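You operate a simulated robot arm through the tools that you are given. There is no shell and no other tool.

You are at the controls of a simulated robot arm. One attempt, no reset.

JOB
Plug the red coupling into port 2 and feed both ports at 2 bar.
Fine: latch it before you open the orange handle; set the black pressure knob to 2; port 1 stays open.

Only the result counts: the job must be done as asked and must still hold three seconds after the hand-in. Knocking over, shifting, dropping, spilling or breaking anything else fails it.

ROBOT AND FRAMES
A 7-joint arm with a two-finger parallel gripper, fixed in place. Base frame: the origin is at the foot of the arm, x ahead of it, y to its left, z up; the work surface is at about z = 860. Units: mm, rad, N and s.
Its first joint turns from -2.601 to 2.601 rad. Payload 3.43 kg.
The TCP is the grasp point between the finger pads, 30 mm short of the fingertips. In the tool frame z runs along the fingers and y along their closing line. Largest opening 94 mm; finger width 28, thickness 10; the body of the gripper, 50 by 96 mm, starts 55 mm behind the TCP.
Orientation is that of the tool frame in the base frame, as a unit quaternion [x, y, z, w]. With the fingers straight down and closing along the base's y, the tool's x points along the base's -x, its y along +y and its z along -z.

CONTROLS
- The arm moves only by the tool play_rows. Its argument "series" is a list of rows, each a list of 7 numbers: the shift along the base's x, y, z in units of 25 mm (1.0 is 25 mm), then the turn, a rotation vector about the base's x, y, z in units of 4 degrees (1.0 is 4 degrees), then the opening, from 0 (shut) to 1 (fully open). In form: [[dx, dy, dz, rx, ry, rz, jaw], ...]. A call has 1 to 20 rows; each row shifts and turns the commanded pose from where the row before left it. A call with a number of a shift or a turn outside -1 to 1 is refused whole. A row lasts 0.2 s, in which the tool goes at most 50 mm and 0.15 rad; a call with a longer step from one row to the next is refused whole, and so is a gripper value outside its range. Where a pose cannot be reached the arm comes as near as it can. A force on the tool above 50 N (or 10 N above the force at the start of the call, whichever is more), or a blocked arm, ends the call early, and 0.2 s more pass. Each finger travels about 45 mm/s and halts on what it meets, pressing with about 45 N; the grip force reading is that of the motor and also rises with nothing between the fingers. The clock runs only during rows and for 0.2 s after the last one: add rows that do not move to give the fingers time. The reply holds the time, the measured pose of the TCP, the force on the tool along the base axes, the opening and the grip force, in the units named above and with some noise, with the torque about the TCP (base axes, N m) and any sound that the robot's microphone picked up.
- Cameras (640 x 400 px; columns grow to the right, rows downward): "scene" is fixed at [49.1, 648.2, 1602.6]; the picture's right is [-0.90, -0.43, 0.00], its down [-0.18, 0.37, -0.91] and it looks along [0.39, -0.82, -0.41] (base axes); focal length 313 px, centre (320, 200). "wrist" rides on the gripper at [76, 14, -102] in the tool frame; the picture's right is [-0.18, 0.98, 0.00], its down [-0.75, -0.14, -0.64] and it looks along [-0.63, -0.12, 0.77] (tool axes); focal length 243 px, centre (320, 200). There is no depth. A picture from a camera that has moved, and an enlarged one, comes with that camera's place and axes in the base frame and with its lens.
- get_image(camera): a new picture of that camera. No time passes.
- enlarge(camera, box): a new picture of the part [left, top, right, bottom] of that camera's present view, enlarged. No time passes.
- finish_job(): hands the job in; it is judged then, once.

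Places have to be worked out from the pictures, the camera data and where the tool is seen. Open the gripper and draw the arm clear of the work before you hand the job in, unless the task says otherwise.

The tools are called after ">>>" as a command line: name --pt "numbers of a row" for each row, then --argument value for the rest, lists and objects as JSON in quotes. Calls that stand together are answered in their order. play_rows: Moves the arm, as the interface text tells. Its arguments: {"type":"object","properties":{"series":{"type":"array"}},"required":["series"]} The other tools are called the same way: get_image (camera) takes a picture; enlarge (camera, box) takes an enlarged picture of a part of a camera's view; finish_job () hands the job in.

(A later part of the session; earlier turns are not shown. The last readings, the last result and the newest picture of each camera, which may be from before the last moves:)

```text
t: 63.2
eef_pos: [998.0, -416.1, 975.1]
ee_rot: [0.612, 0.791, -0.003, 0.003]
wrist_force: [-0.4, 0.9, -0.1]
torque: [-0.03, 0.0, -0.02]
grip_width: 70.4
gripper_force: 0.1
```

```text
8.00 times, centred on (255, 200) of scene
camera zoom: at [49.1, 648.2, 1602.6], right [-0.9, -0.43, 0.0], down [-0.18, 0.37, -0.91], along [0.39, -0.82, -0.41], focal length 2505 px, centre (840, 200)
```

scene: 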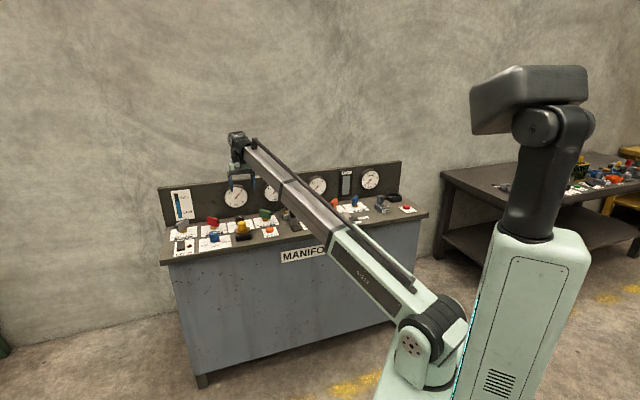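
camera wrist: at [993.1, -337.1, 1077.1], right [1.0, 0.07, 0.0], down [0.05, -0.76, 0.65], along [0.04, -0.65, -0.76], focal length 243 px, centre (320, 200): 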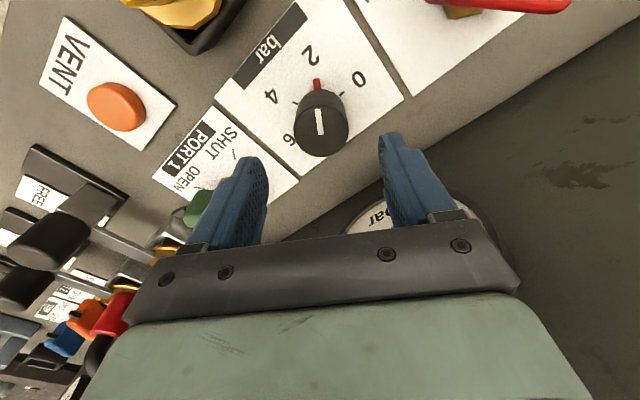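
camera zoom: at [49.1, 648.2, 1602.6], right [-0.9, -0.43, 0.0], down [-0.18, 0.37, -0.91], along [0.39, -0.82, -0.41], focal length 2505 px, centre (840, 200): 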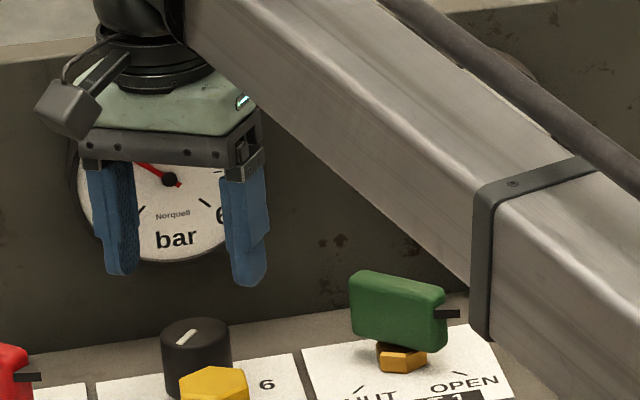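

The pointer appears ≈3–4° past the 2 tick toward 0. I'll move up and away a bit so the scene camera can see both gauges and judge the actual pressure.

>>> play_rows --pt "0 0 0.9 0 0 0.9 0.75" --pt "0 0 0.9 0 0 0.9 0.75" --pt "0 0 0.9 0 0 0.9 0.75" --pt "-0.7 0.7 0.5 0 0 0.9 0.75" --pt "-0.7 0.7 0.5 0 0 0.9 0.75" --pt "-0.7 0.7 0.2 0 0 0.9 0.75" --pt "-0.7 0.7 0 0 0 0.9 0.75" --pt "0 0 0 0 0 0.9 0.75" --pt "0 0 0 0 0 0 0.75"

>>> enlarge --camera "wrist" --box '[200, 20, 440, 260]'

>>> enlarge --camera "scene" --box '[215, 175, 295, 235]'

>>> get_image --camera "wrist"

```text
t: 65.2
eef_pos: [927.8, -343.6, 1072.0]
ee_rot: [0.396, 0.918, -0.002, 0.003]
wrist_force: [-0.4, 0.3, -0.2]
torque: [0.01, -0.02, 0.01]
grip_width: 70.6
gripper_force: 0.0
```

```text
1.67 times, centred on (320, 140) of wrist
camera zoom: at [886.1, -279.2, 1174.8], right [0.84, 0.54, 0.0], down [0.41, -0.64, 0.65], along [0.35, -0.54, -0.76], focal length 404 px, centre (320, 300)
```

zoom: 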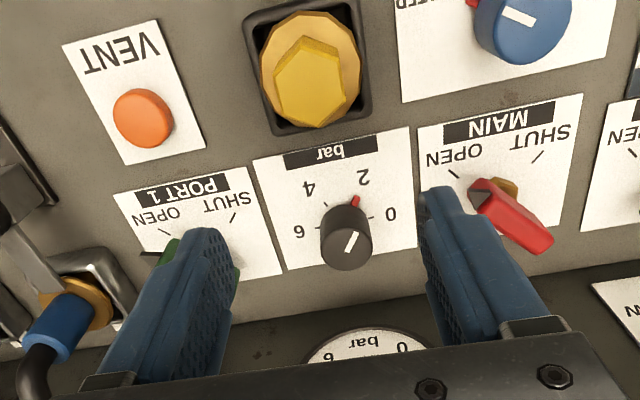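

```text
6.67 times, centred on (255, 205) of scene
camera zoom: at [49.1, 648.2, 1602.6], right [-0.9, -0.43, 0.0], down [-0.18, 0.37, -0.91], along [0.39, -0.82, -0.41], focal length 2088 px, centre (753, 167)
```

zoom: 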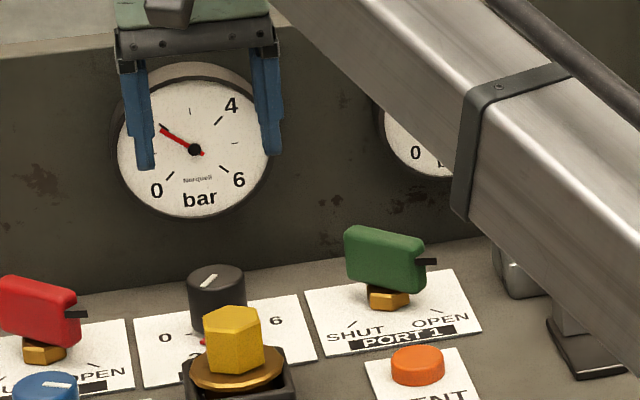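

```text
taken
camera wrist: at [886.1, -279.2, 1174.8], right [0.84, 0.54, 0.0], down [0.41, -0.64, 0.65], along [0.35, -0.54, -0.76], focal length 243 px, centre (320, 200)
```

wrist: 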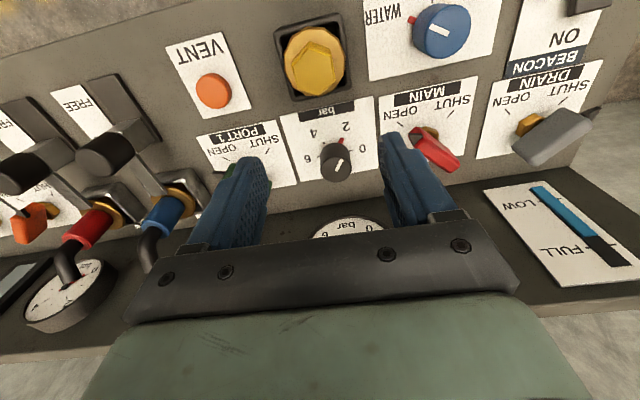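

The regulator gauge needle seems close to 2. I enlarge it for a precise reading, plus the knob once more from this view.

>>> enlarge --camera "scene" --box '[228, 184, 252, 208]'

>>> enlarge --camera "wrist" --box '[275, 95, 385, 195]'

```text
16.00 times, centred on (240, 196) of scene
camera zoom: at [49.1, 648.2, 1602.6], right [-0.9, -0.43, 0.0], down [-0.18, 0.37, -0.91], along [0.39, -0.82, -0.41], focal length 5010 px, centre (1600, 264)
```

zoom: 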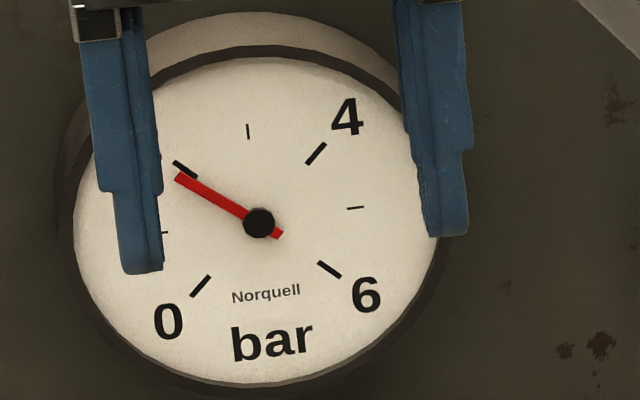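

```text
4.00 times, centred on (330, 145) of wrist
camera zoom: at [886.1, -279.2, 1174.8], right [0.84, 0.54, 0.0], down [0.41, -0.64, 0.65], along [0.35, -0.54, -0.76], focal length 970 px, centre (280, 420)
```

zoom: 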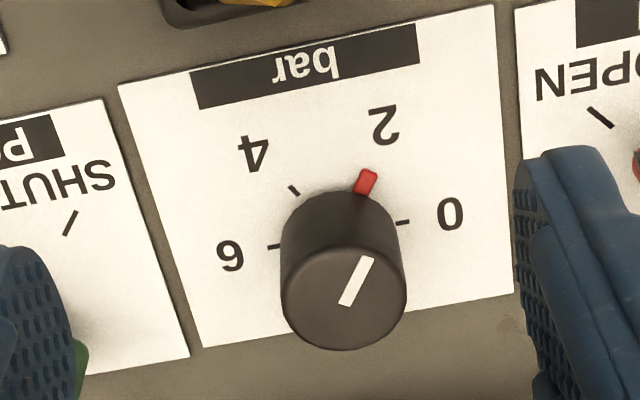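

Both the dial pointer and gauge suggest ≈1.87 bar: the knob crept ≈4° when released. I'll return above it (axis ≈(997.6,-414.5)), re-grip, turn back about +4° and null the side forces before release.

>>> play_rows --pt "0.698 -0.709 0 0 0 0 0.75" --pt "0.698 -0.709 0 0 0 0 0.75" --pt "0.698 -0.709 0 0 0 0 0.75" --pt "0.698 -0.709 0 0 0 0 0.75" --pt "0 0 -0.872 0 0 0 0.75" --pt "0 0 -0.872 0 0 0 0.75" --pt "0 0 -0.872 0 0 0 0.75" --pt "0 0 -0.872 0 0 0 0.75" --pt "0 0 -0.872 0 0 0 0.75" --pt "0 0 0 0 0 0 0.75" --pt "0 0 0 0 0 0 0.75"

>>> enlarge --camera "wrist" --box '[220, 20, 420, 180]'

>>> enlarge --camera "wrist" --box '[280, 70, 360, 120]'

```text
t: 67.6
eef_pos: [996.6, -416.2, 963.6]
ee_rot: [0.397, 0.918, -0.002, 0.003]
wrist_force: [-0.2, 0.6, -0.4]
torque: [-0.02, 0.04, 0.03]
grip_width: 70.7
gripper_force: 0.1
```

```text
2.50 times, centred on (320, 100) of wrist
camera zoom: at [954.9, -350.5, 1065.8], right [0.84, 0.54, 0.0], down [0.41, -0.64, 0.65], along [0.35, -0.55, -0.76], focal length 606 px, centre (320, 450)
```

zoom: 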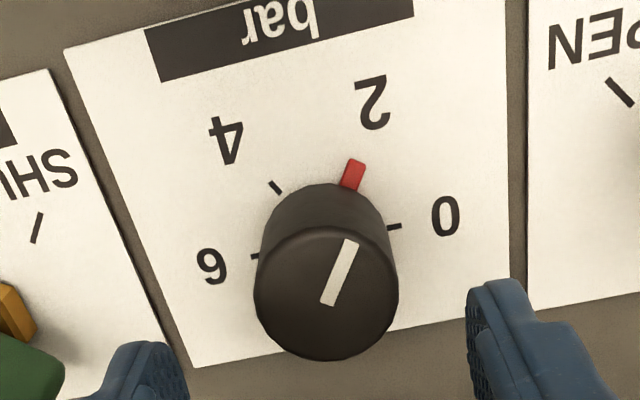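

```text
8.00 times, centred on (320, 95) of wrist
camera zoom: at [954.9, -350.5, 1065.8], right [0.84, 0.54, 0.0], down [0.41, -0.64, 0.65], along [0.35, -0.55, -0.76], focal length 1941 px, centre (320, 1040)
```

zoom: 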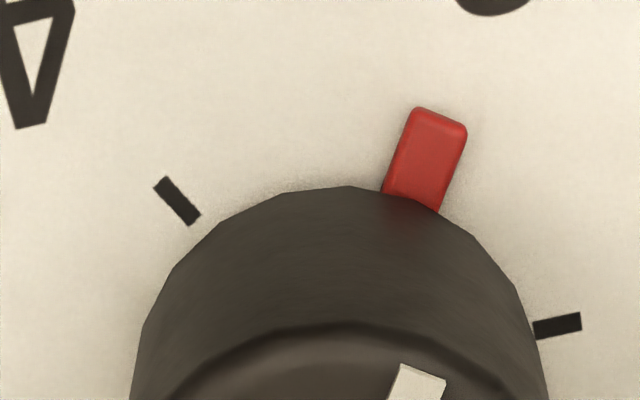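

Pointer is ≈3° past the 2 tick (≈1.9 bar). I correct the tool centre by ~1 mm, descend and grip again.

>>> play_rows --pt "0.04 0.02 -0.5 0 0 0 0.75" --pt "0 0 -0.5 0 0 0 0.75" --pt "0 0 -0.5 0 0 0 0.75" --pt "0 0 -0.5 0 0 0 0.75" --pt "0 0 -0.344 0 0 0 0.75" --pt "0 0 0 0 0 0 0.6" --pt "0 0 0 0 0 0 0.5" --pt "0 0 0 0 0 0 0" --pt "0 0 0 0 0 0 0" --pt "0 0 0 0 0 0 0"

>>> enlarge --camera "wrist" --box '[240, 40, 400, 240]'

```text
t: 69.8
eef_pos: [997.7, -414.7, 904.1]
ee_rot: [0.396, 0.918, -0.001, 0.004]
wrist_force: [3.3, 1.8, -0.7]
torque: [0.35, -0.52, 0.01]
grip_width: 41.6
gripper_force: 45.4
```

```text
2.00 times, centred on (320, 140) of wrist
camera zoom: at [956.4, -350.0, 1007.2], right [0.84, 0.54, 0.0], down [0.41, -0.64, 0.65], along [0.35, -0.54, -0.76], focal length 485 px, centre (320, 320)
```

zoom: 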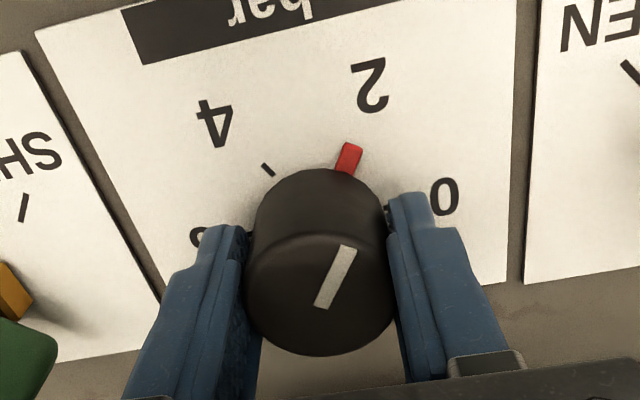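

Low side force (≈3.8 N). Turning +3.3° counter-clockwise.

>>> play_rows --pt "0 0 0 0 0 0.275 0" --pt "0 0 0 0 0 0.275 0" --pt "-0.01 0.0 0 0 0 0.275 0" --pt "0 0 0 0 0 0 0" --pt "0 0 0 0 0 0 0"

>>> enlarge --camera "wrist" --box '[280, 70, 360, 130]'

>>> enlarge --camera "scene" --box '[215, 175, 295, 235]'

```text
t: 71.0
eef_pos: [997.5, -415.3, 904.7]
ee_rot: [0.37, 0.929, -0.002, 0.003]
wrist_force: [3.4, 2.7, -1.8]
torque: [0.73, -0.71, 0.01]
grip_width: 41.9
gripper_force: 44.9
```

```text
6.67 times, centred on (320, 100) of wrist
camera zoom: at [952.8, -352.5, 1007.2], right [0.81, 0.59, 0.0], down [0.45, -0.62, 0.65], along [0.38, -0.52, -0.76], focal length 1618 px, centre (320, 867)
```

zoom: 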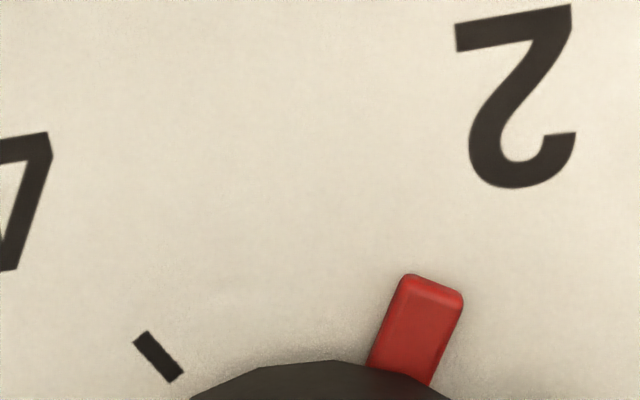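

```text
6.67 times, centred on (255, 205) of scene
camera zoom: at [49.1, 648.2, 1602.6], right [-0.9, -0.43, 0.0], down [-0.18, 0.37, -0.91], along [0.39, -0.82, -0.41], focal length 2088 px, centre (753, 167)
```

zoom: 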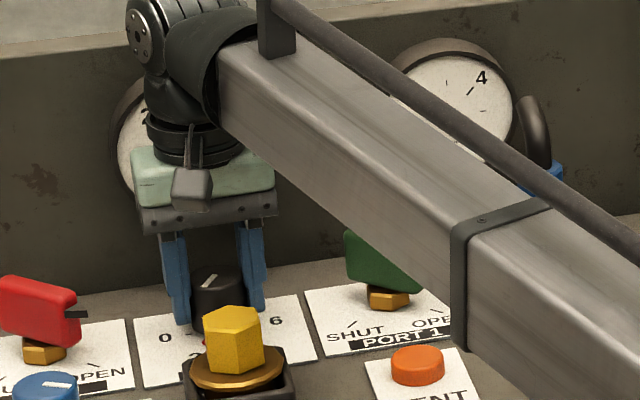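

Turned by 3.2° with small forces. Nudging 0.3 mm to null the force and releasing, then rising.

>>> play_rows --pt "0.014 0.011 0 0 0 0 0" --pt "0 0 0 0 0 0 0" --pt "0 0 0 0 0 0 0.47" --pt "0 0 0 0 0 0 0.5" --pt "0 0 0 0 0 0 0.6" --pt "0 0 0 0 0 0 0.75" --pt "0 0 0 0 0 0 0.75" --pt "0 0 0.4 0 0 0 0.75" --pt "0 0 0.8 0 0 0 0.75" --pt "0 0 0.8 0 0 0 0.75" --pt "0 0 0.344 0 0 0 0.75" --pt "0 0 0 0 0 0 0.75"

>>> enlarge --camera "wrist" --box '[280, 70, 360, 120]'

>>> enlarge --camera "wrist" --box '[220, 20, 420, 180]'

```text
t: 73.6
eef_pos: [998.0, -414.5, 964.1]
ee_rot: [0.369, 0.929, -0.002, 0.003]
wrist_force: [-0.1, -0.4, 0.2]
torque: [-0.02, -0.02, -0.02]
grip_width: 70.3
gripper_force: 0.0
```

```text
8.00 times, centred on (320, 95) of wrist
camera zoom: at [953.0, -352.5, 1065.8], right [0.81, 0.59, 0.0], down [0.45, -0.62, 0.65], along [0.38, -0.52, -0.76], focal length 1941 px, centre (320, 1040)
```

zoom: 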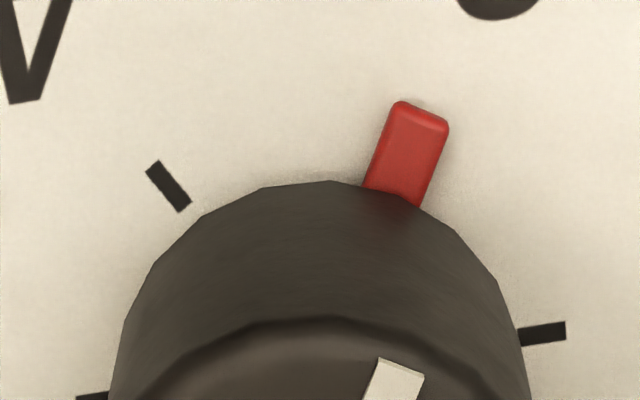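

```text
2.50 times, centred on (320, 100) of wrist
camera zoom: at [953.0, -352.5, 1065.8], right [0.81, 0.59, 0.0], down [0.45, -0.62, 0.65], along [0.38, -0.52, -0.76], focal length 606 px, centre (320, 450)
```

zoom: 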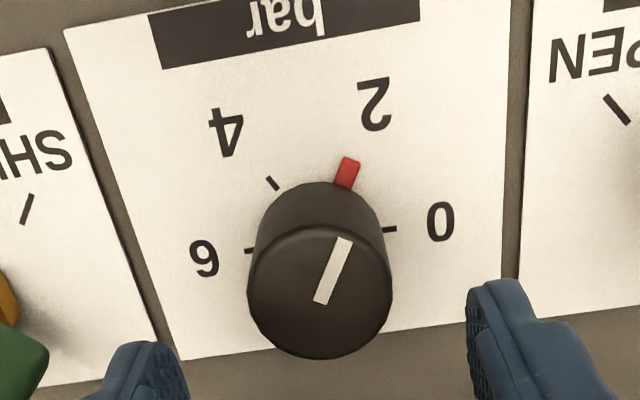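

The pointer now lies on the 2 tick within measurement error. Rising and travelling along the panel to the orange PORT 2 handle.

>>> play_rows --pt "0 0 0.95 0 0 0 0.75" --pt "0 0 0.95 0 0 0 0.75" --pt "0 0 0.95 0 0 0 0.75" --pt "-0.9425 -0.767 0.11 0 0 0 0.75" --pt "-0.9425 -0.767 0.11 0 0 0 0.75" --pt "-0.9425 -0.767 0.11 0 0 0 0.75" --pt "-0.9425 -0.767 0.11 0 0 0 0.75" --pt "-0.9425 -0.767 0.11 0 0 0 0.75" --pt "-0.9425 -0.767 0.11 0 0 0 0.75" --pt "-0.9425 -0.767 0.11 0 0 0 0.75" --pt "-0.9425 -0.767 0.11 0 0 0 0.75" --pt "-0.9425 -0.767 0.11 0 0 0 0.75" --pt "-0.9425 -0.767 0.11 0 0 0 0.75" --pt "-0.9425 -0.767 0.11 0 0 0 0.75" --pt "-0.9425 -0.767 0.11 0 0 0 0.75" --pt "-0.9425 -0.767 0.11 0 0 0 0.75" --pt "-0.9425 -0.767 0.11 0 0 0 0.75" --pt "-0.9425 -0.767 0.11 0 0 0 0.75" --pt "-0.9425 -0.767 0.11 0 0 0 0.75" --pt "0 0 0 0 0 0 0.75"

>>> get_image --camera "wrist"

>>> enlarge --camera "scene" --box '[220, 170, 300, 230]'

```text
t: 77.8
eef_pos: [621.8, -720.8, 1081.2]
ee_rot: [0.369, 0.929, -0.002, 0.003]
wrist_force: [0.3, 0.4, 1.3]
torque: [0.0, 0.0, 0.02]
grip_width: 70.5
gripper_force: 0.0
```

```text
taken
camera wrist: at [575.7, -658.8, 1182.3], right [0.81, 0.59, 0.0], down [0.45, -0.62, 0.65], along [0.38, -0.52, -0.76], focal length 243 px, centre (320, 200)
```

wrist: 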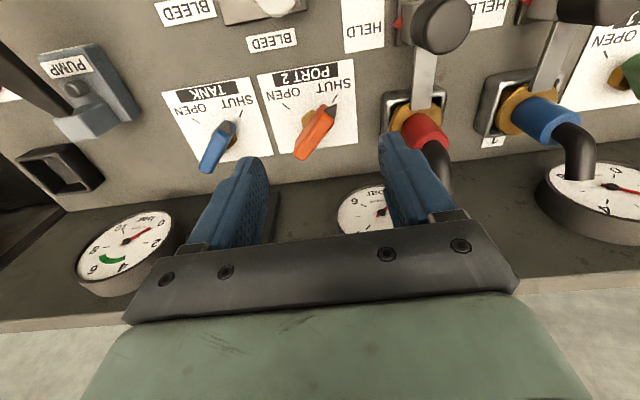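

```text
6.67 times, centred on (260, 200) of scene
camera zoom: at [49.1, 648.2, 1602.6], right [-0.9, -0.43, 0.0], down [-0.18, 0.37, -0.91], along [0.39, -0.82, -0.41], focal length 2088 px, centre (720, 200)
```

zoom: 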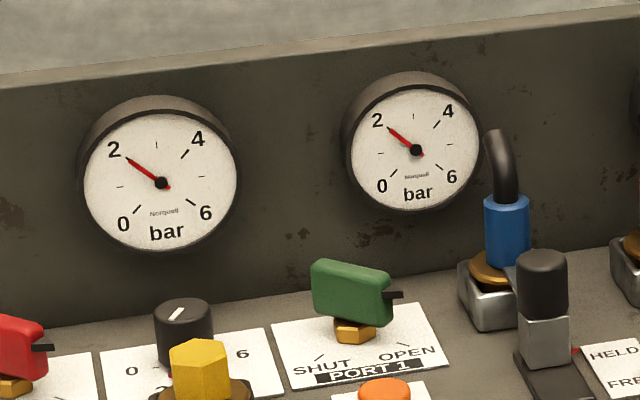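

Both gauges now read 2 bar. Now a close look at the orange handle for its axis and the SHUT/OPEN tick geometry.

>>> enlarge --camera "wrist" --box '[250, 55, 410, 175]'

>>> enlarge --camera "scene" --box '[310, 180, 360, 220]'

>>> enlarge --camera "scene" --box '[250, 200, 290, 230]'

```text
3.33 times, centred on (330, 115) of wrist
camera zoom: at [575.7, -658.8, 1182.3], right [0.81, 0.59, 0.0], down [0.45, -0.62, 0.65], along [0.38, -0.52, -0.76], focal length 809 px, centre (287, 483)
```

zoom: 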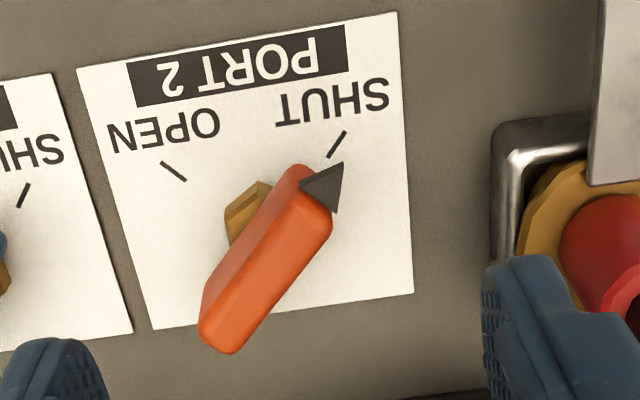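

```text
10.00 times, centred on (335, 200) of scene
camera zoom: at [49.1, 648.2, 1602.6], right [-0.9, -0.43, 0.0], down [-0.18, 0.37, -0.91], along [0.39, -0.82, -0.41], focal length 3131 px, centre (170, 200)
```

zoom: 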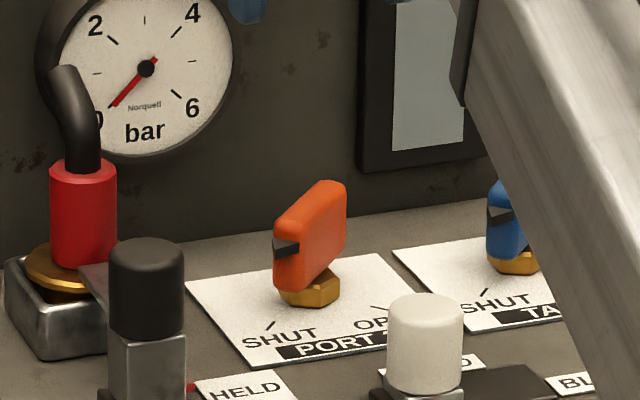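

```text
13.33 times, centred on (270, 215) of scene
camera zoom: at [49.1, 648.2, 1602.6], right [-0.9, -0.43, 0.0], down [-0.18, 0.37, -0.91], along [0.39, -0.82, -0.41], focal length 4175 px, centre (987, 0)
```

zoom: 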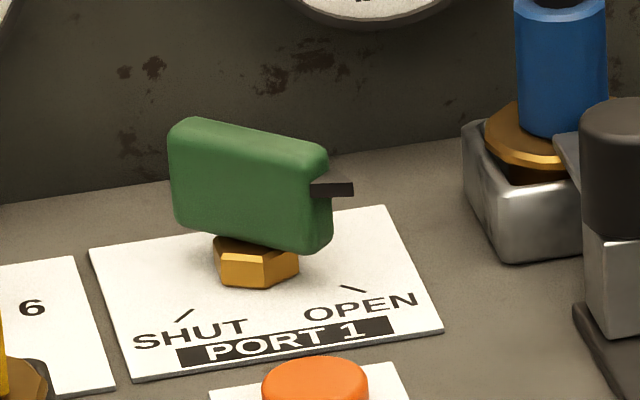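

Ticks are at ±45° about the panel normal; the handle now lies along base +y (SHUT) and must go +90° (CCW) to −x (OPEN). Handle axis ≈(647,-767), top z≈918. I rotate the tool −45° and move above the handle at z≈985.

>>> play_rows --pt "0.084 -0.153 -0.32 0 0 -0.9375 0.75" --pt "0.084 -0.153 -0.32 0 0 -0.9375 0.75" --pt "0.084 -0.153 -0.32 0 0 -0.9375 0.75" --pt "0.084 -0.153 -0.32 0 0 -0.9375 0.75" --pt "0.084 -0.153 -0.32 0 0 -0.9375 0.75" --pt "0.084 -0.153 -0.32 0 0 -0.9375 0.75" --pt "0.084 -0.153 -0.32 0 0 -0.9375 0.75" --pt "0.084 -0.153 -0.32 0 0 -0.9375 0.75" --pt "0.084 -0.153 -0.32 0 0 -0.9375 0.75" --pt "0.084 -0.153 -0.32 0 0 -0.9375 0.75" --pt "0.084 -0.153 -0.32 0 0 -0.9375 0.75" --pt "0.084 -0.153 -0.32 0 0 -0.9375 0.75" --pt "0 0 0 0 0 0 0.75" --pt "0 0 0 0 0 0 0.75"

>>> get_image --camera "wrist"

>>> enlarge --camera "wrist" --box '[220, 20, 420, 180]'

>>> enlarge --camera "scene" --box '[290, 150, 370, 220]'

```text
t: 80.8
eef_pos: [647.0, -767.5, 984.2]
ee_rot: [0.697, 0.717, -0.003, 0.002]
wrist_force: [0.0, 0.2, 0.1]
torque: [0.01, 0.02, 0.0]
grip_width: 70.5
gripper_force: 0.0
```

```text
taken
camera wrist: at [659.3, -691.1, 1085.9], right [0.99, -0.16, 0.0], down [-0.12, -0.75, 0.65], along [-0.1, -0.64, -0.76], focal length 243 px, centre (320, 200)
```

wrist: 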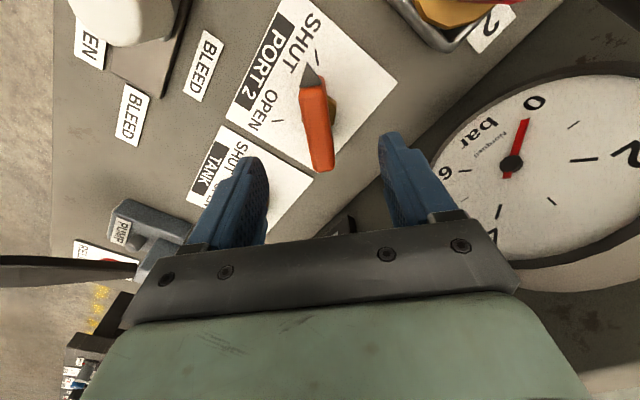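

```text
2.50 times, centred on (320, 100) of wrist
camera zoom: at [659.3, -691.1, 1085.9], right [0.99, -0.16, 0.0], down [-0.12, -0.75, 0.65], along [-0.1, -0.64, -0.76], focal length 606 px, centre (320, 450)
```

zoom: 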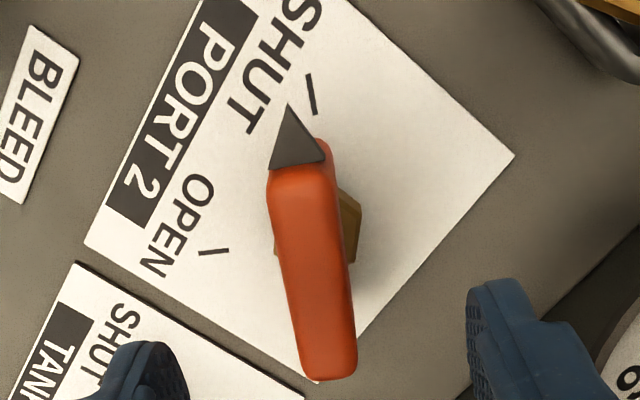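

```text
5.71 times, centred on (330, 185) of scene
camera zoom: at [49.1, 648.2, 1602.6], right [-0.9, -0.43, 0.0], down [-0.18, 0.37, -0.91], along [0.39, -0.82, -0.41], focal length 1789 px, centre (263, 286)
```

zoom: 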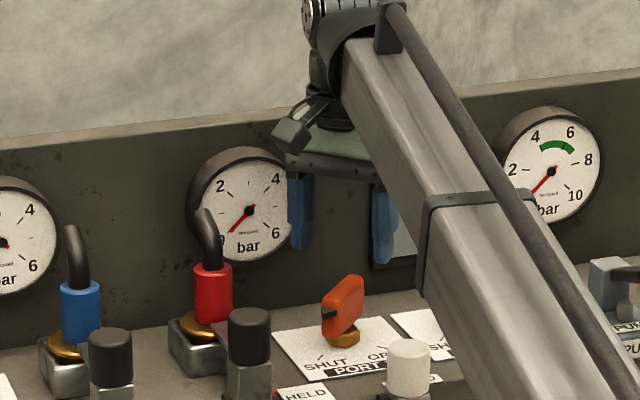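

Tool is right above the handle axis (within ~2 mm) with the bar aligned to the fingers' width. Descending to z≈914 (tips ≈884) and closing on the bar.

>>> play_rows --pt "0 0 -0.7 0 0 0 0.75" --pt "0 0 -0.7 0 0 0 0.75" --pt "0 0 -0.7 0 0 0 0.75" --pt "0 0 -0.5 0 0 0 0.75" --pt "0 0 -0.2 0 0 0 0.75" --pt "0 0 0 0 0 0 0.75" --pt "0 0 0 0 0 0 0.75"

>>> get_image --camera "wrist"

>>> enlarge --camera "scene" --box '[290, 160, 370, 220]'

```text
t: 82.4
eef_pos: [645.5, -768.0, 913.2]
ee_rot: [0.697, 0.717, -0.003, 0.001]
wrist_force: [-0.3, 0.5, -0.1]
torque: [0.0, -0.03, 0.03]
grip_width: 70.4
gripper_force: 0.1
```

```text
taken
camera wrist: at [658.7, -690.5, 1015.8], right [0.99, -0.16, 0.0], down [-0.12, -0.75, 0.65], along [-0.1, -0.64, -0.76], focal length 243 px, centre (320, 200)
```

wrist: 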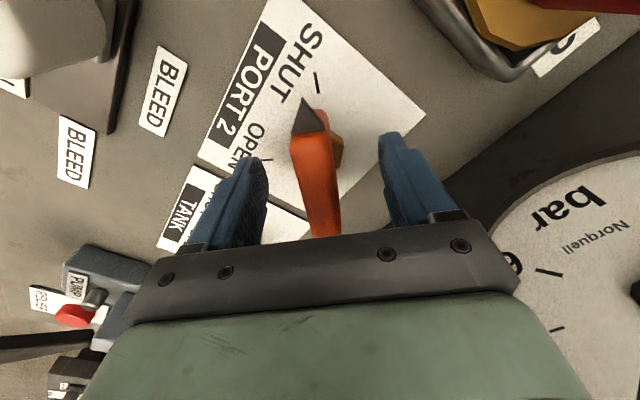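

```text
6.67 times, centred on (330, 190) of scene
camera zoom: at [49.1, 648.2, 1602.6], right [-0.9, -0.43, 0.0], down [-0.18, 0.37, -0.91], along [0.39, -0.82, -0.41], focal length 2088 px, centre (253, 267)
```

zoom: 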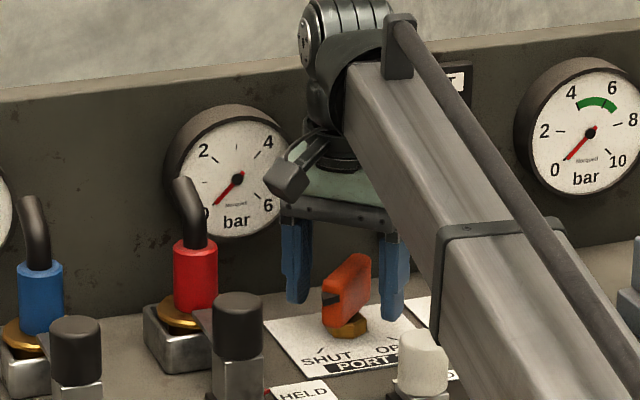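

The bar is between the fingers and centred. Closing.

>>> play_rows --pt "0 0 0 0 0 0 0.5" --pt "0 0 0 0 0 0 0.3" --pt "0 0 0 0 0 0 0" --pt "0 0 0 0 0 0 0" --pt "0 0 0 0 0 0 0" --pt "0 0 0 0 0 0 0"

>>> get_image --camera "wrist"

```text
t: 83.8
eef_pos: [645.4, -767.8, 913.6]
ee_rot: [0.697, 0.717, -0.003, 0.001]
wrist_force: [-8.4, -0.7, -1.2]
torque: [-0.05, -0.11, 0.0]
grip_width: 23.6
gripper_force: 44.7
```

```text
taken
camera wrist: at [658.0, -690.7, 1015.9], right [0.99, -0.16, 0.0], down [-0.12, -0.75, 0.65], along [-0.1, -0.64, -0.76], focal length 243 px, centre (320, 200)
```

wrist: 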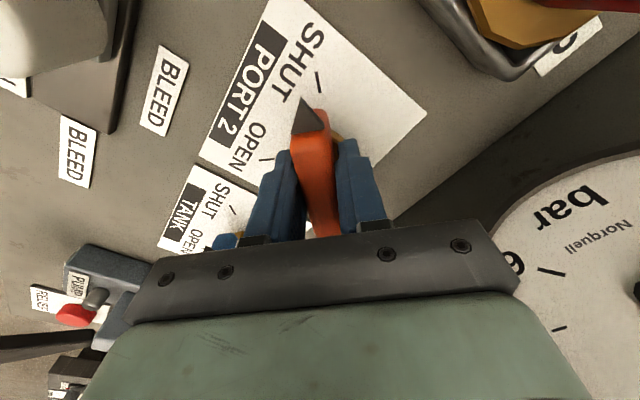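

Bar gripped (23.6 mm). Turning counter-clockwise: first +36°, then check forces.

>>> play_rows --pt "-0.02 0 0 0 0 0.75 0" --pt "0 0 0 0 0 0.75 0" --pt "0 0 0 0 0 0.75 0" --pt "0 0 0 0 0 0.75 0" --pt "0 0 0 0 0 0.75 0" --pt "0 0 0 0 0 0.75 0" --pt "0 0 0 0 0 0.75 0" --pt "0 0 0 0 0 0.75 0" --pt "0 0 0 0 0 0.75 0" --pt "0 0 0 0 0 0.75 0" --pt "0 0 0 0 0 0.75 0" --pt "0 0 0 0 0 0.75 0" --pt "0 0 0 0 0 0 0"

>>> get_image --camera "wrist"

>>> enlarge --camera "scene" --box '[270, 160, 370, 230]'

```text
t: 86.6
eef_pos: [644.9, -768.3, 913.2]
ee_rot: [0.441, 0.897, -0.003, 0.002]
wrist_force: [-26.5, -0.8, -3.9]
torque: [-0.09, -0.58, -0.06]
grip_width: 23.3
gripper_force: 45.0
```

```text
taken
camera wrist: at [609.3, -698.6, 1015.9], right [0.89, 0.45, 0.0], down [0.35, -0.68, 0.65], along [0.29, -0.58, -0.76], focal length 243 px, centre (320, 200)
```

wrist: 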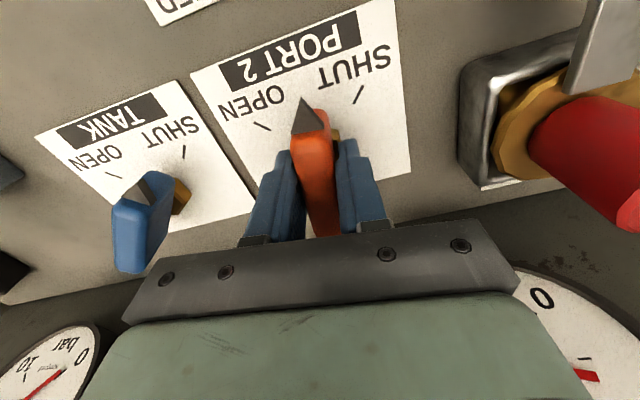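

```text
5.71 times, centred on (320, 195) of scene
camera zoom: at [49.1, 648.2, 1602.6], right [-0.9, -0.43, 0.0], down [-0.18, 0.37, -0.91], along [0.39, -0.82, -0.41], focal length 1789 px, centre (320, 229)
```

zoom: 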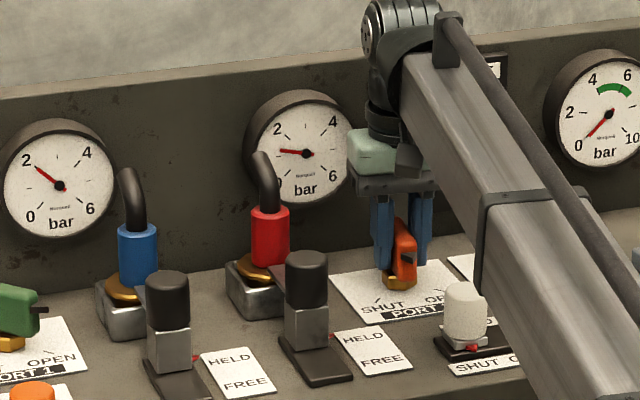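

Handle is turning, port 2's gauge is responding, and nothing leaks or pops off. I ease −2 mm in x to relieve side force and turn another +36°.

>>> play_rows --pt "-0.05 0 0 0 0 0.5 0" --pt "-0.04 0 0 0 0 0.75 0" --pt "0 0 0 0 0 0.75 0" --pt "0 0 0 0 0 0.75 0" --pt "0 0 0 0 0 0.75 0" --pt "0 0 0 0 0 0.75 0" --pt "0 0 0 0 0 0.75 0" --pt "0 0 0 0 0 0.75 0" --pt "0 0 0 0 0 0.75 0" --pt "0 0 0 0 0 0.75 0" --pt "0 0 0 0 0 0.75 0" --pt "0 0 0 0 0 0.75 0" --pt "0 0 0 0 0 0 0"

>>> get_image --camera "wrist"

>>> enlarge --camera "scene" --box '[270, 160, 370, 230]'

```text
t: 89.4
eef_pos: [644.2, -769.1, 912.5]
ee_rot: [0.15, 0.989, -0.002, 0.005]
wrist_force: [2.7, -15.4, 4.3]
torque: [-0.2, -0.91, -0.03]
grip_width: 23.4
gripper_force: 45.1
```

```text
taken
camera wrist: at [574.8, -732.5, 1015.7], right [0.47, 0.88, 0.0], down [0.67, -0.36, 0.65], along [0.57, -0.3, -0.76], focal length 243 px, centre (320, 200)
```

wrist: 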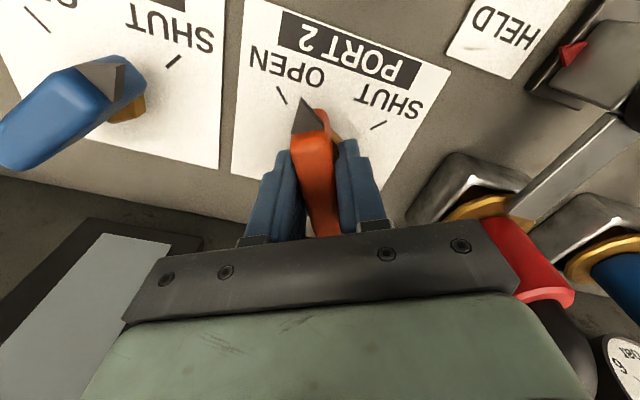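

```text
5.71 times, centred on (320, 195) of scene
camera zoom: at [49.1, 648.2, 1602.6], right [-0.9, -0.43, 0.0], down [-0.18, 0.37, -0.91], along [0.39, -0.82, -0.41], focal length 1789 px, centre (320, 229)
```

zoom: 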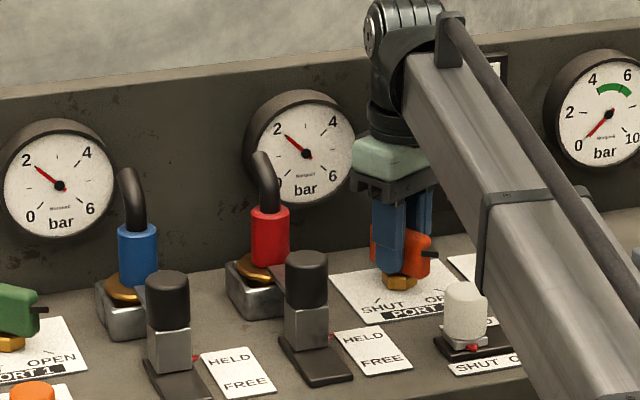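

71° done; both gauges at 2. Finishing the remaining ≈+19° with a small −y relief.

>>> play_rows --pt "0 -0.03 0 0 0 0.68 0" --pt "0 -0.02 0 0 0 0.68 0" --pt "0 0 0 0 0 0.68 0" --pt "0 0 0 0 0 0.68 0" --pt "0 0 0 0 0 0.68 0" --pt "0 0 0 0 0 0.68 0" --pt "0 0 0 0 0 0.68 0" --pt "0 0 0 0 0 0 0"

>>> get_image --camera "wrist"

>>> enlarge --camera "wrist" --box '[220, 20, 420, 240]'

```text
t: 91.2
eef_pos: [644.2, -768.6, 912.7]
ee_rot: [-0.014, 1.0, -0.002, 0.003]
wrist_force: [3.9, -8.8, 5.4]
torque: [0.01, -0.09, -1.35]
grip_width: 23.5
gripper_force: 45.9
```

```text
taken
camera wrist: at [566.7, -757.5, 1015.9], right [0.16, 0.99, 0.0], down [0.75, -0.12, 0.65], along [0.64, -0.1, -0.76], focal length 243 px, centre (320, 200)
```

wrist: 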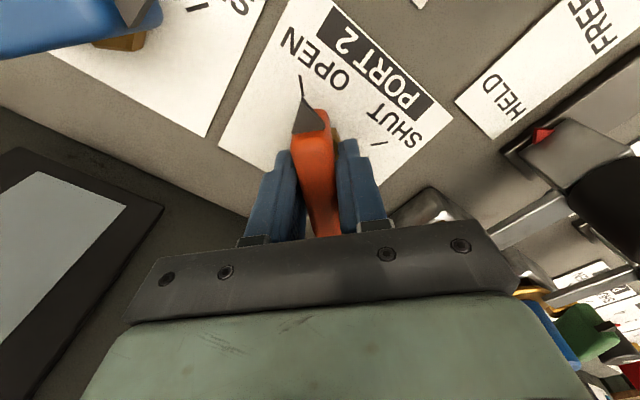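

```text
1.82 times, centred on (320, 130) of wrist
camera zoom: at [566.7, -757.5, 1015.9], right [0.16, 0.99, 0.0], down [0.75, -0.12, 0.65], along [0.64, -0.1, -0.76], focal length 441 px, centre (320, 327)
```

zoom: 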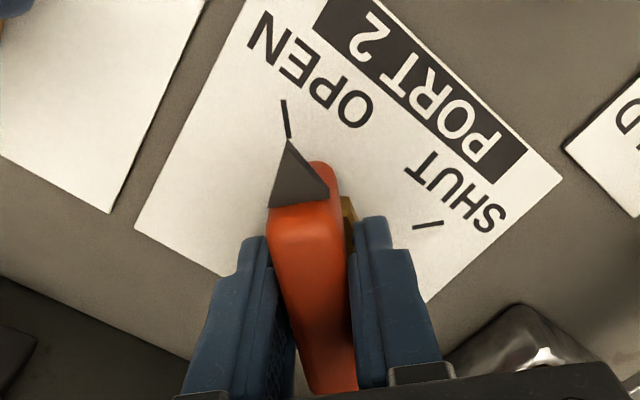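

90° turned, pointer on OPEN and a reaction torque shows the stop. I relax slightly (−0.6°, −0.7 mm y), release and rise.

>>> play_rows --pt "0 -0.03 0 0 0 -0.15 0" --pt "0 0 0 0 0 0 0.27" --pt "0 0 0 0 0 0 0.35" --pt "0 0 0 0 0 0 0.5" --pt "0 0 0 0 0 0 0.7" --pt "0 0 0 0 0 0 0.7" --pt "0 0 0.4 0 0 0 0.7" --pt "0 0 0.8 0 0 0 0.7" --pt "0 0 0.8 0 0 0 0.7" --pt "0 0 0.8 0 0 0 0.7" --pt "0 0 0 0 0 0 0.7"

>>> get_image --camera "wrist"

>>> enlarge --camera "wrist" --box '[220, 20, 420, 180]'

```text
t: 93.6
eef_pos: [643.8, -770.2, 982.8]
ee_rot: [-0.009, 1.0, 0.0, 0.003]
wrist_force: [-0.2, -0.1, -0.1]
torque: [-0.04, 0.0, -0.04]
grip_width: 65.7
gripper_force: 0.1
```

```text
taken
camera wrist: at [566.4, -757.7, 1086.0], right [0.17, 0.99, 0.0], down [0.75, -0.13, 0.65], along [0.64, -0.11, -0.76], focal length 243 px, centre (320, 200)
```

wrist: 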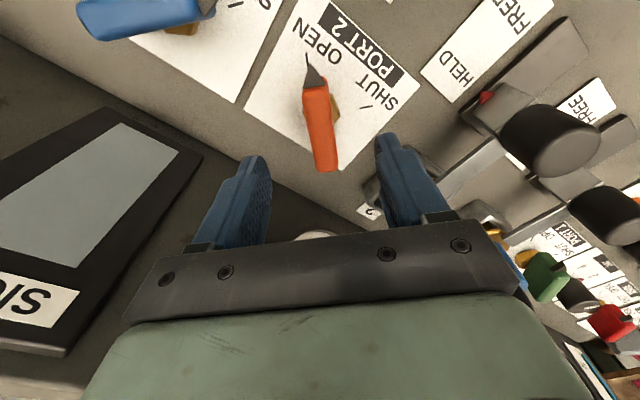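

```text
2.50 times, centred on (320, 100) of wrist
camera zoom: at [566.4, -757.7, 1086.0], right [0.17, 0.99, 0.0], down [0.75, -0.13, 0.65], along [0.64, -0.11, -0.76], focal length 606 px, centre (320, 450)
```

zoom: 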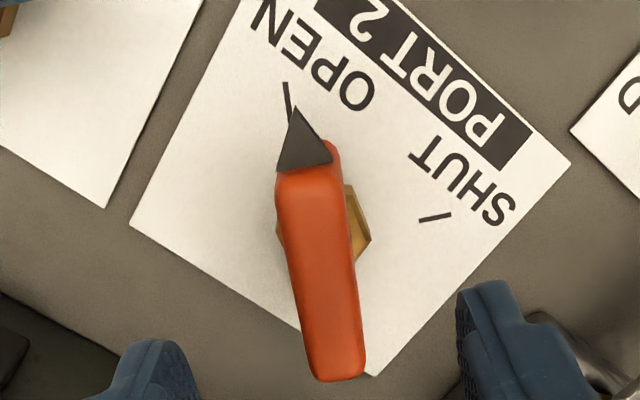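

Handle points at OPEN. Now I rise and draw the arm back clear of the panel, then check everything.

>>> play_rows --pt "0 0 0.9 0 0 0 0.7" --pt "0 0 0.9 0 0 0 0.7" --pt "0 0 0.9 0 0 0 0.7" --pt "0 0 0.9 0 0 0 0.7" --pt "0 0 0.9 0 0 0 0.7" --pt "0 0 0.9 0 0 0 0.7" --pt "-0.5 0.6 0.5 0 0 -0.7 0.9" --pt "-0.5 0.6 0.5 0 0 -0.7 0.9" --pt "-0.5 0.6 0.5 0 0 -0.7 0.9" --pt "-0.5 0.6 0.5 0 0 -0.7 0.9" --pt "-0.5 0.6 0 0 0 -0.7 0.9" --pt "-0.5 0.6 0 0 0 -0.7 0.9" --pt "-0.5 0.6 0 0 0 -0.7 0.9" --pt "-0.5 0.6 0 0 0 -0.7 0.9" --pt "-0.5 0.6 0 0 0 -0.7 0.9" --pt "0 0 0 0 0 0 0.9" --pt "0 0 0 0 0 0 0.9"

>>> get_image --camera "wrist"

>>> get_image --camera "scene"

>>> enlarge --camera "scene" --box '[215, 165, 325, 235]'

>>> enlarge --camera "scene" --box '[280, 165, 360, 225]'

```text
t: 97.2
eef_pos: [531.2, -634.7, 1168.7]
ee_rot: [0.21, 0.978, -0.002, 0.004]
wrist_force: [2.3, -22.1, -35.7]
torque: [0.93, -1.99, 1.33]
grip_width: 84.4
gripper_force: 0.0
```

```text
taken
camera wrist: at [467.3, -591.1, 1270.9], right [0.57, 0.82, 0.0], down [0.62, -0.43, 0.65], along [0.53, -0.37, -0.76], focal length 243 px, centre (320, 200)
```

wrist: 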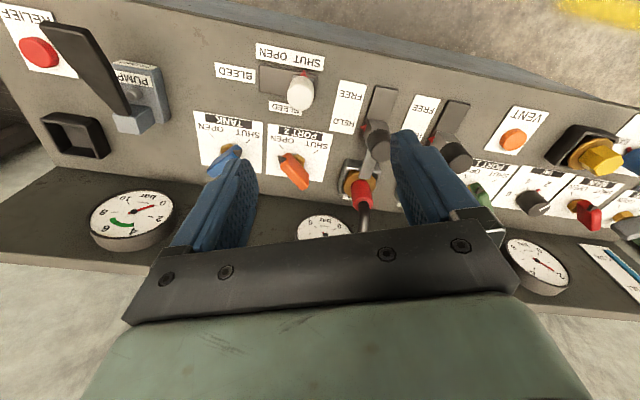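

```text
taken
```

scene: 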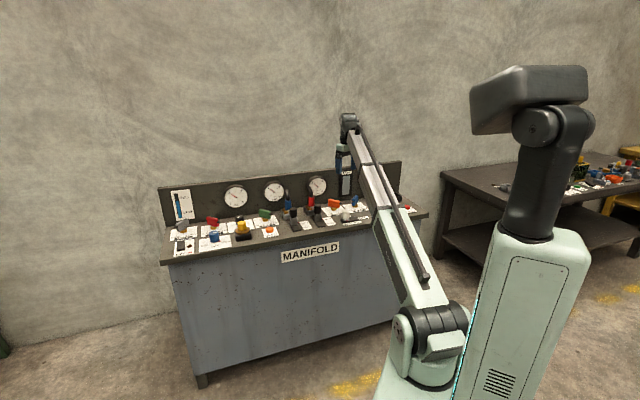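

```text
5.71 times, centred on (270, 200) of scene
camera zoom: at [49.1, 648.2, 1602.6], right [-0.9, -0.43, 0.0], down [-0.18, 0.37, -0.91], along [0.39, -0.82, -0.41], focal length 1789 px, centre (606, 200)
```

zoom: 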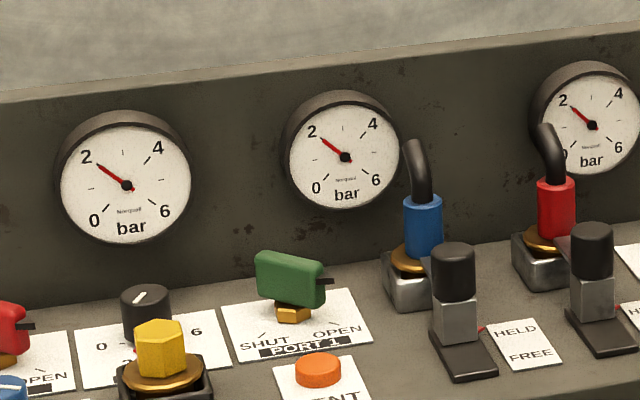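

```text
6.67 times, centred on (320, 195) of scene
camera zoom: at [49.1, 648.2, 1602.6], right [-0.9, -0.43, 0.0], down [-0.18, 0.37, -0.91], along [0.39, -0.82, -0.41], focal length 2088 px, centre (320, 233)
```

zoom: 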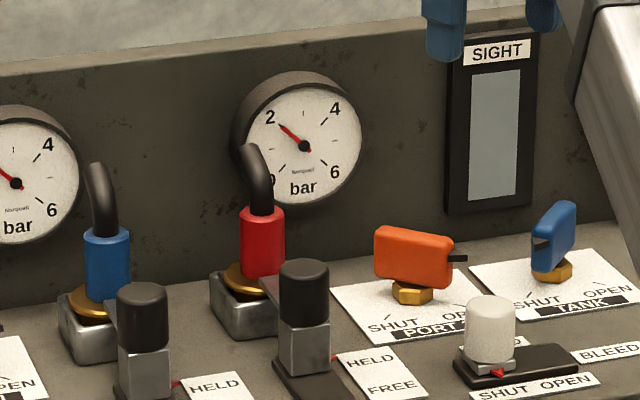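

All three gauges read 2 bar, but the last reading shows an odd 42 N force in free air. I take a still reading to check whether it persists.

>>> play_rows --pt "0 0 0 0 0 0 0.9"

>>> enlarge --camera "scene" --box '[300, 90, 460, 300]'

```text
t: 97.6
eef_pos: [531.0, -634.9, 1169.0]
ee_rot: [0.21, 0.978, -0.002, 0.005]
wrist_force: [7.5, -17.0, -36.7]
torque: [0.14, -1.41, 0.7]
grip_width: 84.6
gripper_force: 0.1
```

```text
1.90 times, centred on (380, 195) of scene
camera zoom: at [49.1, 648.2, 1602.6], right [-0.9, -0.43, 0.0], down [-0.18, 0.37, -0.91], along [0.39, -0.82, -0.41], focal length 596 px, centre (206, 210)
```

zoom: 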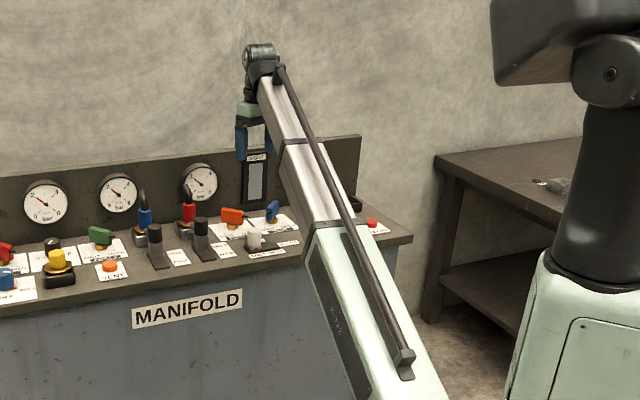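

The force persists with everything on the panel undisturbed; it's probably the hand touching the arm's own forearm in this retracted pose. I move the hand back outward ~50 mm at this height to relieve it.

>>> play_rows --pt "0.64 -0.77 0 0 0 0 0.9" --pt "0.64 -0.77 0 0 0 0 0.9" --pt "0 0 0 0 0 0 0.9"

```text
t: 98.4
eef_pos: [563.0, -672.1, 1168.7]
ee_rot: [0.209, 0.978, -0.002, 0.004]
wrist_force: [-0.3, -0.4, -0.1]
torque: [0.0, 0.01, -0.02]
grip_width: 84.7
gripper_force: 0.1
```

Force is gone, the arm is clear. Final check of the panel: knob, handles, latch and gauges.

>>> play_rows --pt "0 0 0 0 0 0 0.9" --pt "0 0 0 0 0 0 0.9" --pt "0 0 0 0 0 0 0.9" --pt "0 0 0 0 0 0 0.9" --pt "0 0 0 0 0 0 0.9" --pt "0 0 0 0 0 0 0.9" --pt "0 0 0 0 0 0 0.9" --pt "0 0 0 0 0 0 0.9" --pt "0 0 0 0 0 0 0.9" --pt "0 0 0 0 0 0 0.9" --pt "0 0 0 0 0 0 0.9" --pt "0 0 0 0 0 0 0.9"

>>> enlarge --camera "scene" --box '[160, 170, 260, 260]'

>>> enlarge --camera "scene" --box '[255, 165, 345, 230]'

>>> enlarge --camera "scene" --box '[330, 160, 430, 230]'

>>> get_image --camera "wrist"

```text
t: 101.0
eef_pos: [562.6, -672.3, 1170.0]
ee_rot: [0.21, 0.978, -0.001, 0.003]
wrist_force: [0.6, -0.5, -0.4]
torque: [-0.01, -0.01, 0.02]
grip_width: 84.6
gripper_force: 0.1
```

```text
4.44 times, centred on (210, 215) of scene
camera zoom: at [49.1, 648.2, 1602.6], right [-0.9, -0.43, 0.0], down [-0.18, 0.37, -0.91], along [0.39, -0.82, -0.41], focal length 1392 px, centre (809, 133)
```

zoom: 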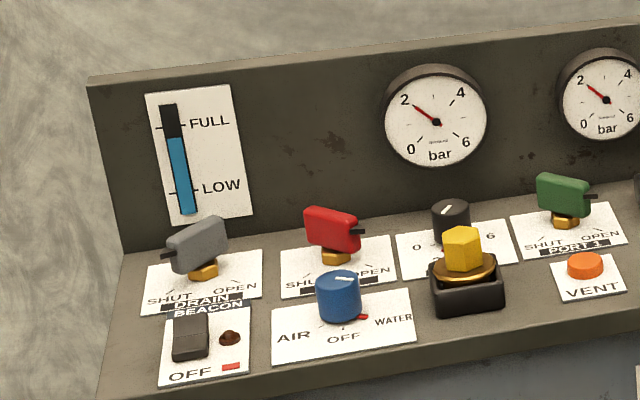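

```text
6.15 times, centred on (300, 198) of scene
camera zoom: at [49.1, 648.2, 1602.6], right [-0.9, -0.43, 0.0], down [-0.18, 0.37, -0.91], along [0.39, -0.82, -0.41], focal length 1927 px, centre (443, 215)
```

zoom: 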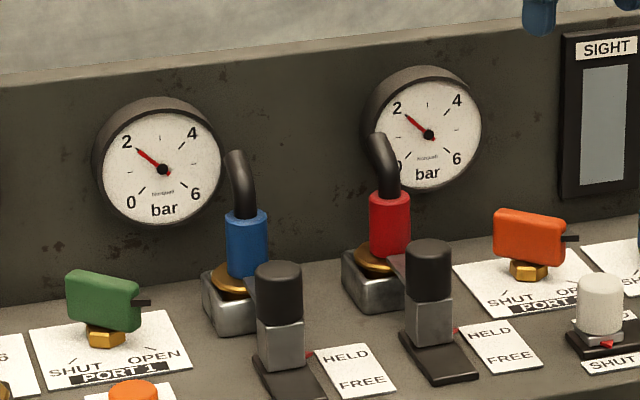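

```text
5.71 times, centred on (380, 195) of scene
camera zoom: at [49.1, 648.2, 1602.6], right [-0.9, -0.43, 0.0], down [-0.18, 0.37, -0.91], along [0.39, -0.82, -0.41], focal length 1789 px, centre (-23, 229)
```

zoom: 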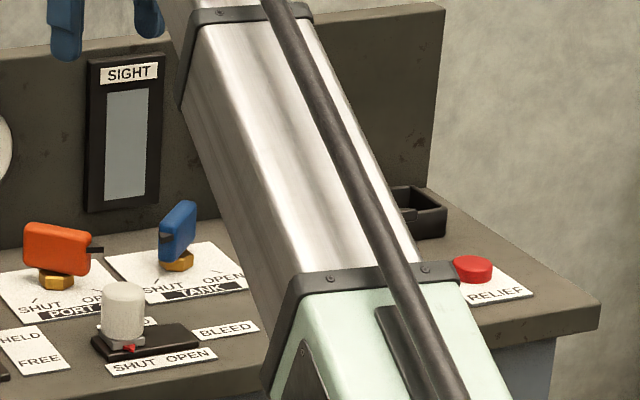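

```text
taken
camera wrist: at [499.0, -629.3, 1271.2], right [0.57, 0.82, 0.0], down [0.63, -0.43, 0.65], along [0.53, -0.37, -0.76], focal length 243 px, centre (320, 200)
```

wrist: 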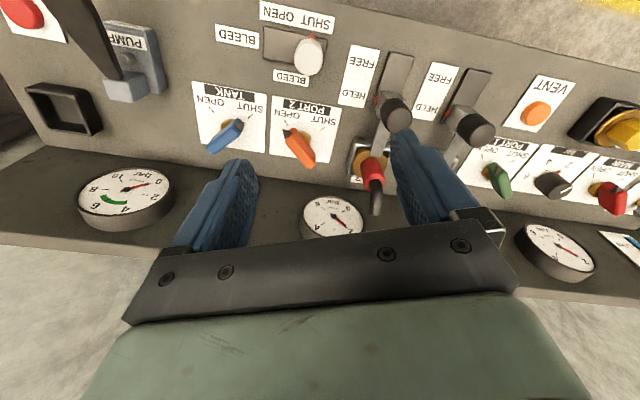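

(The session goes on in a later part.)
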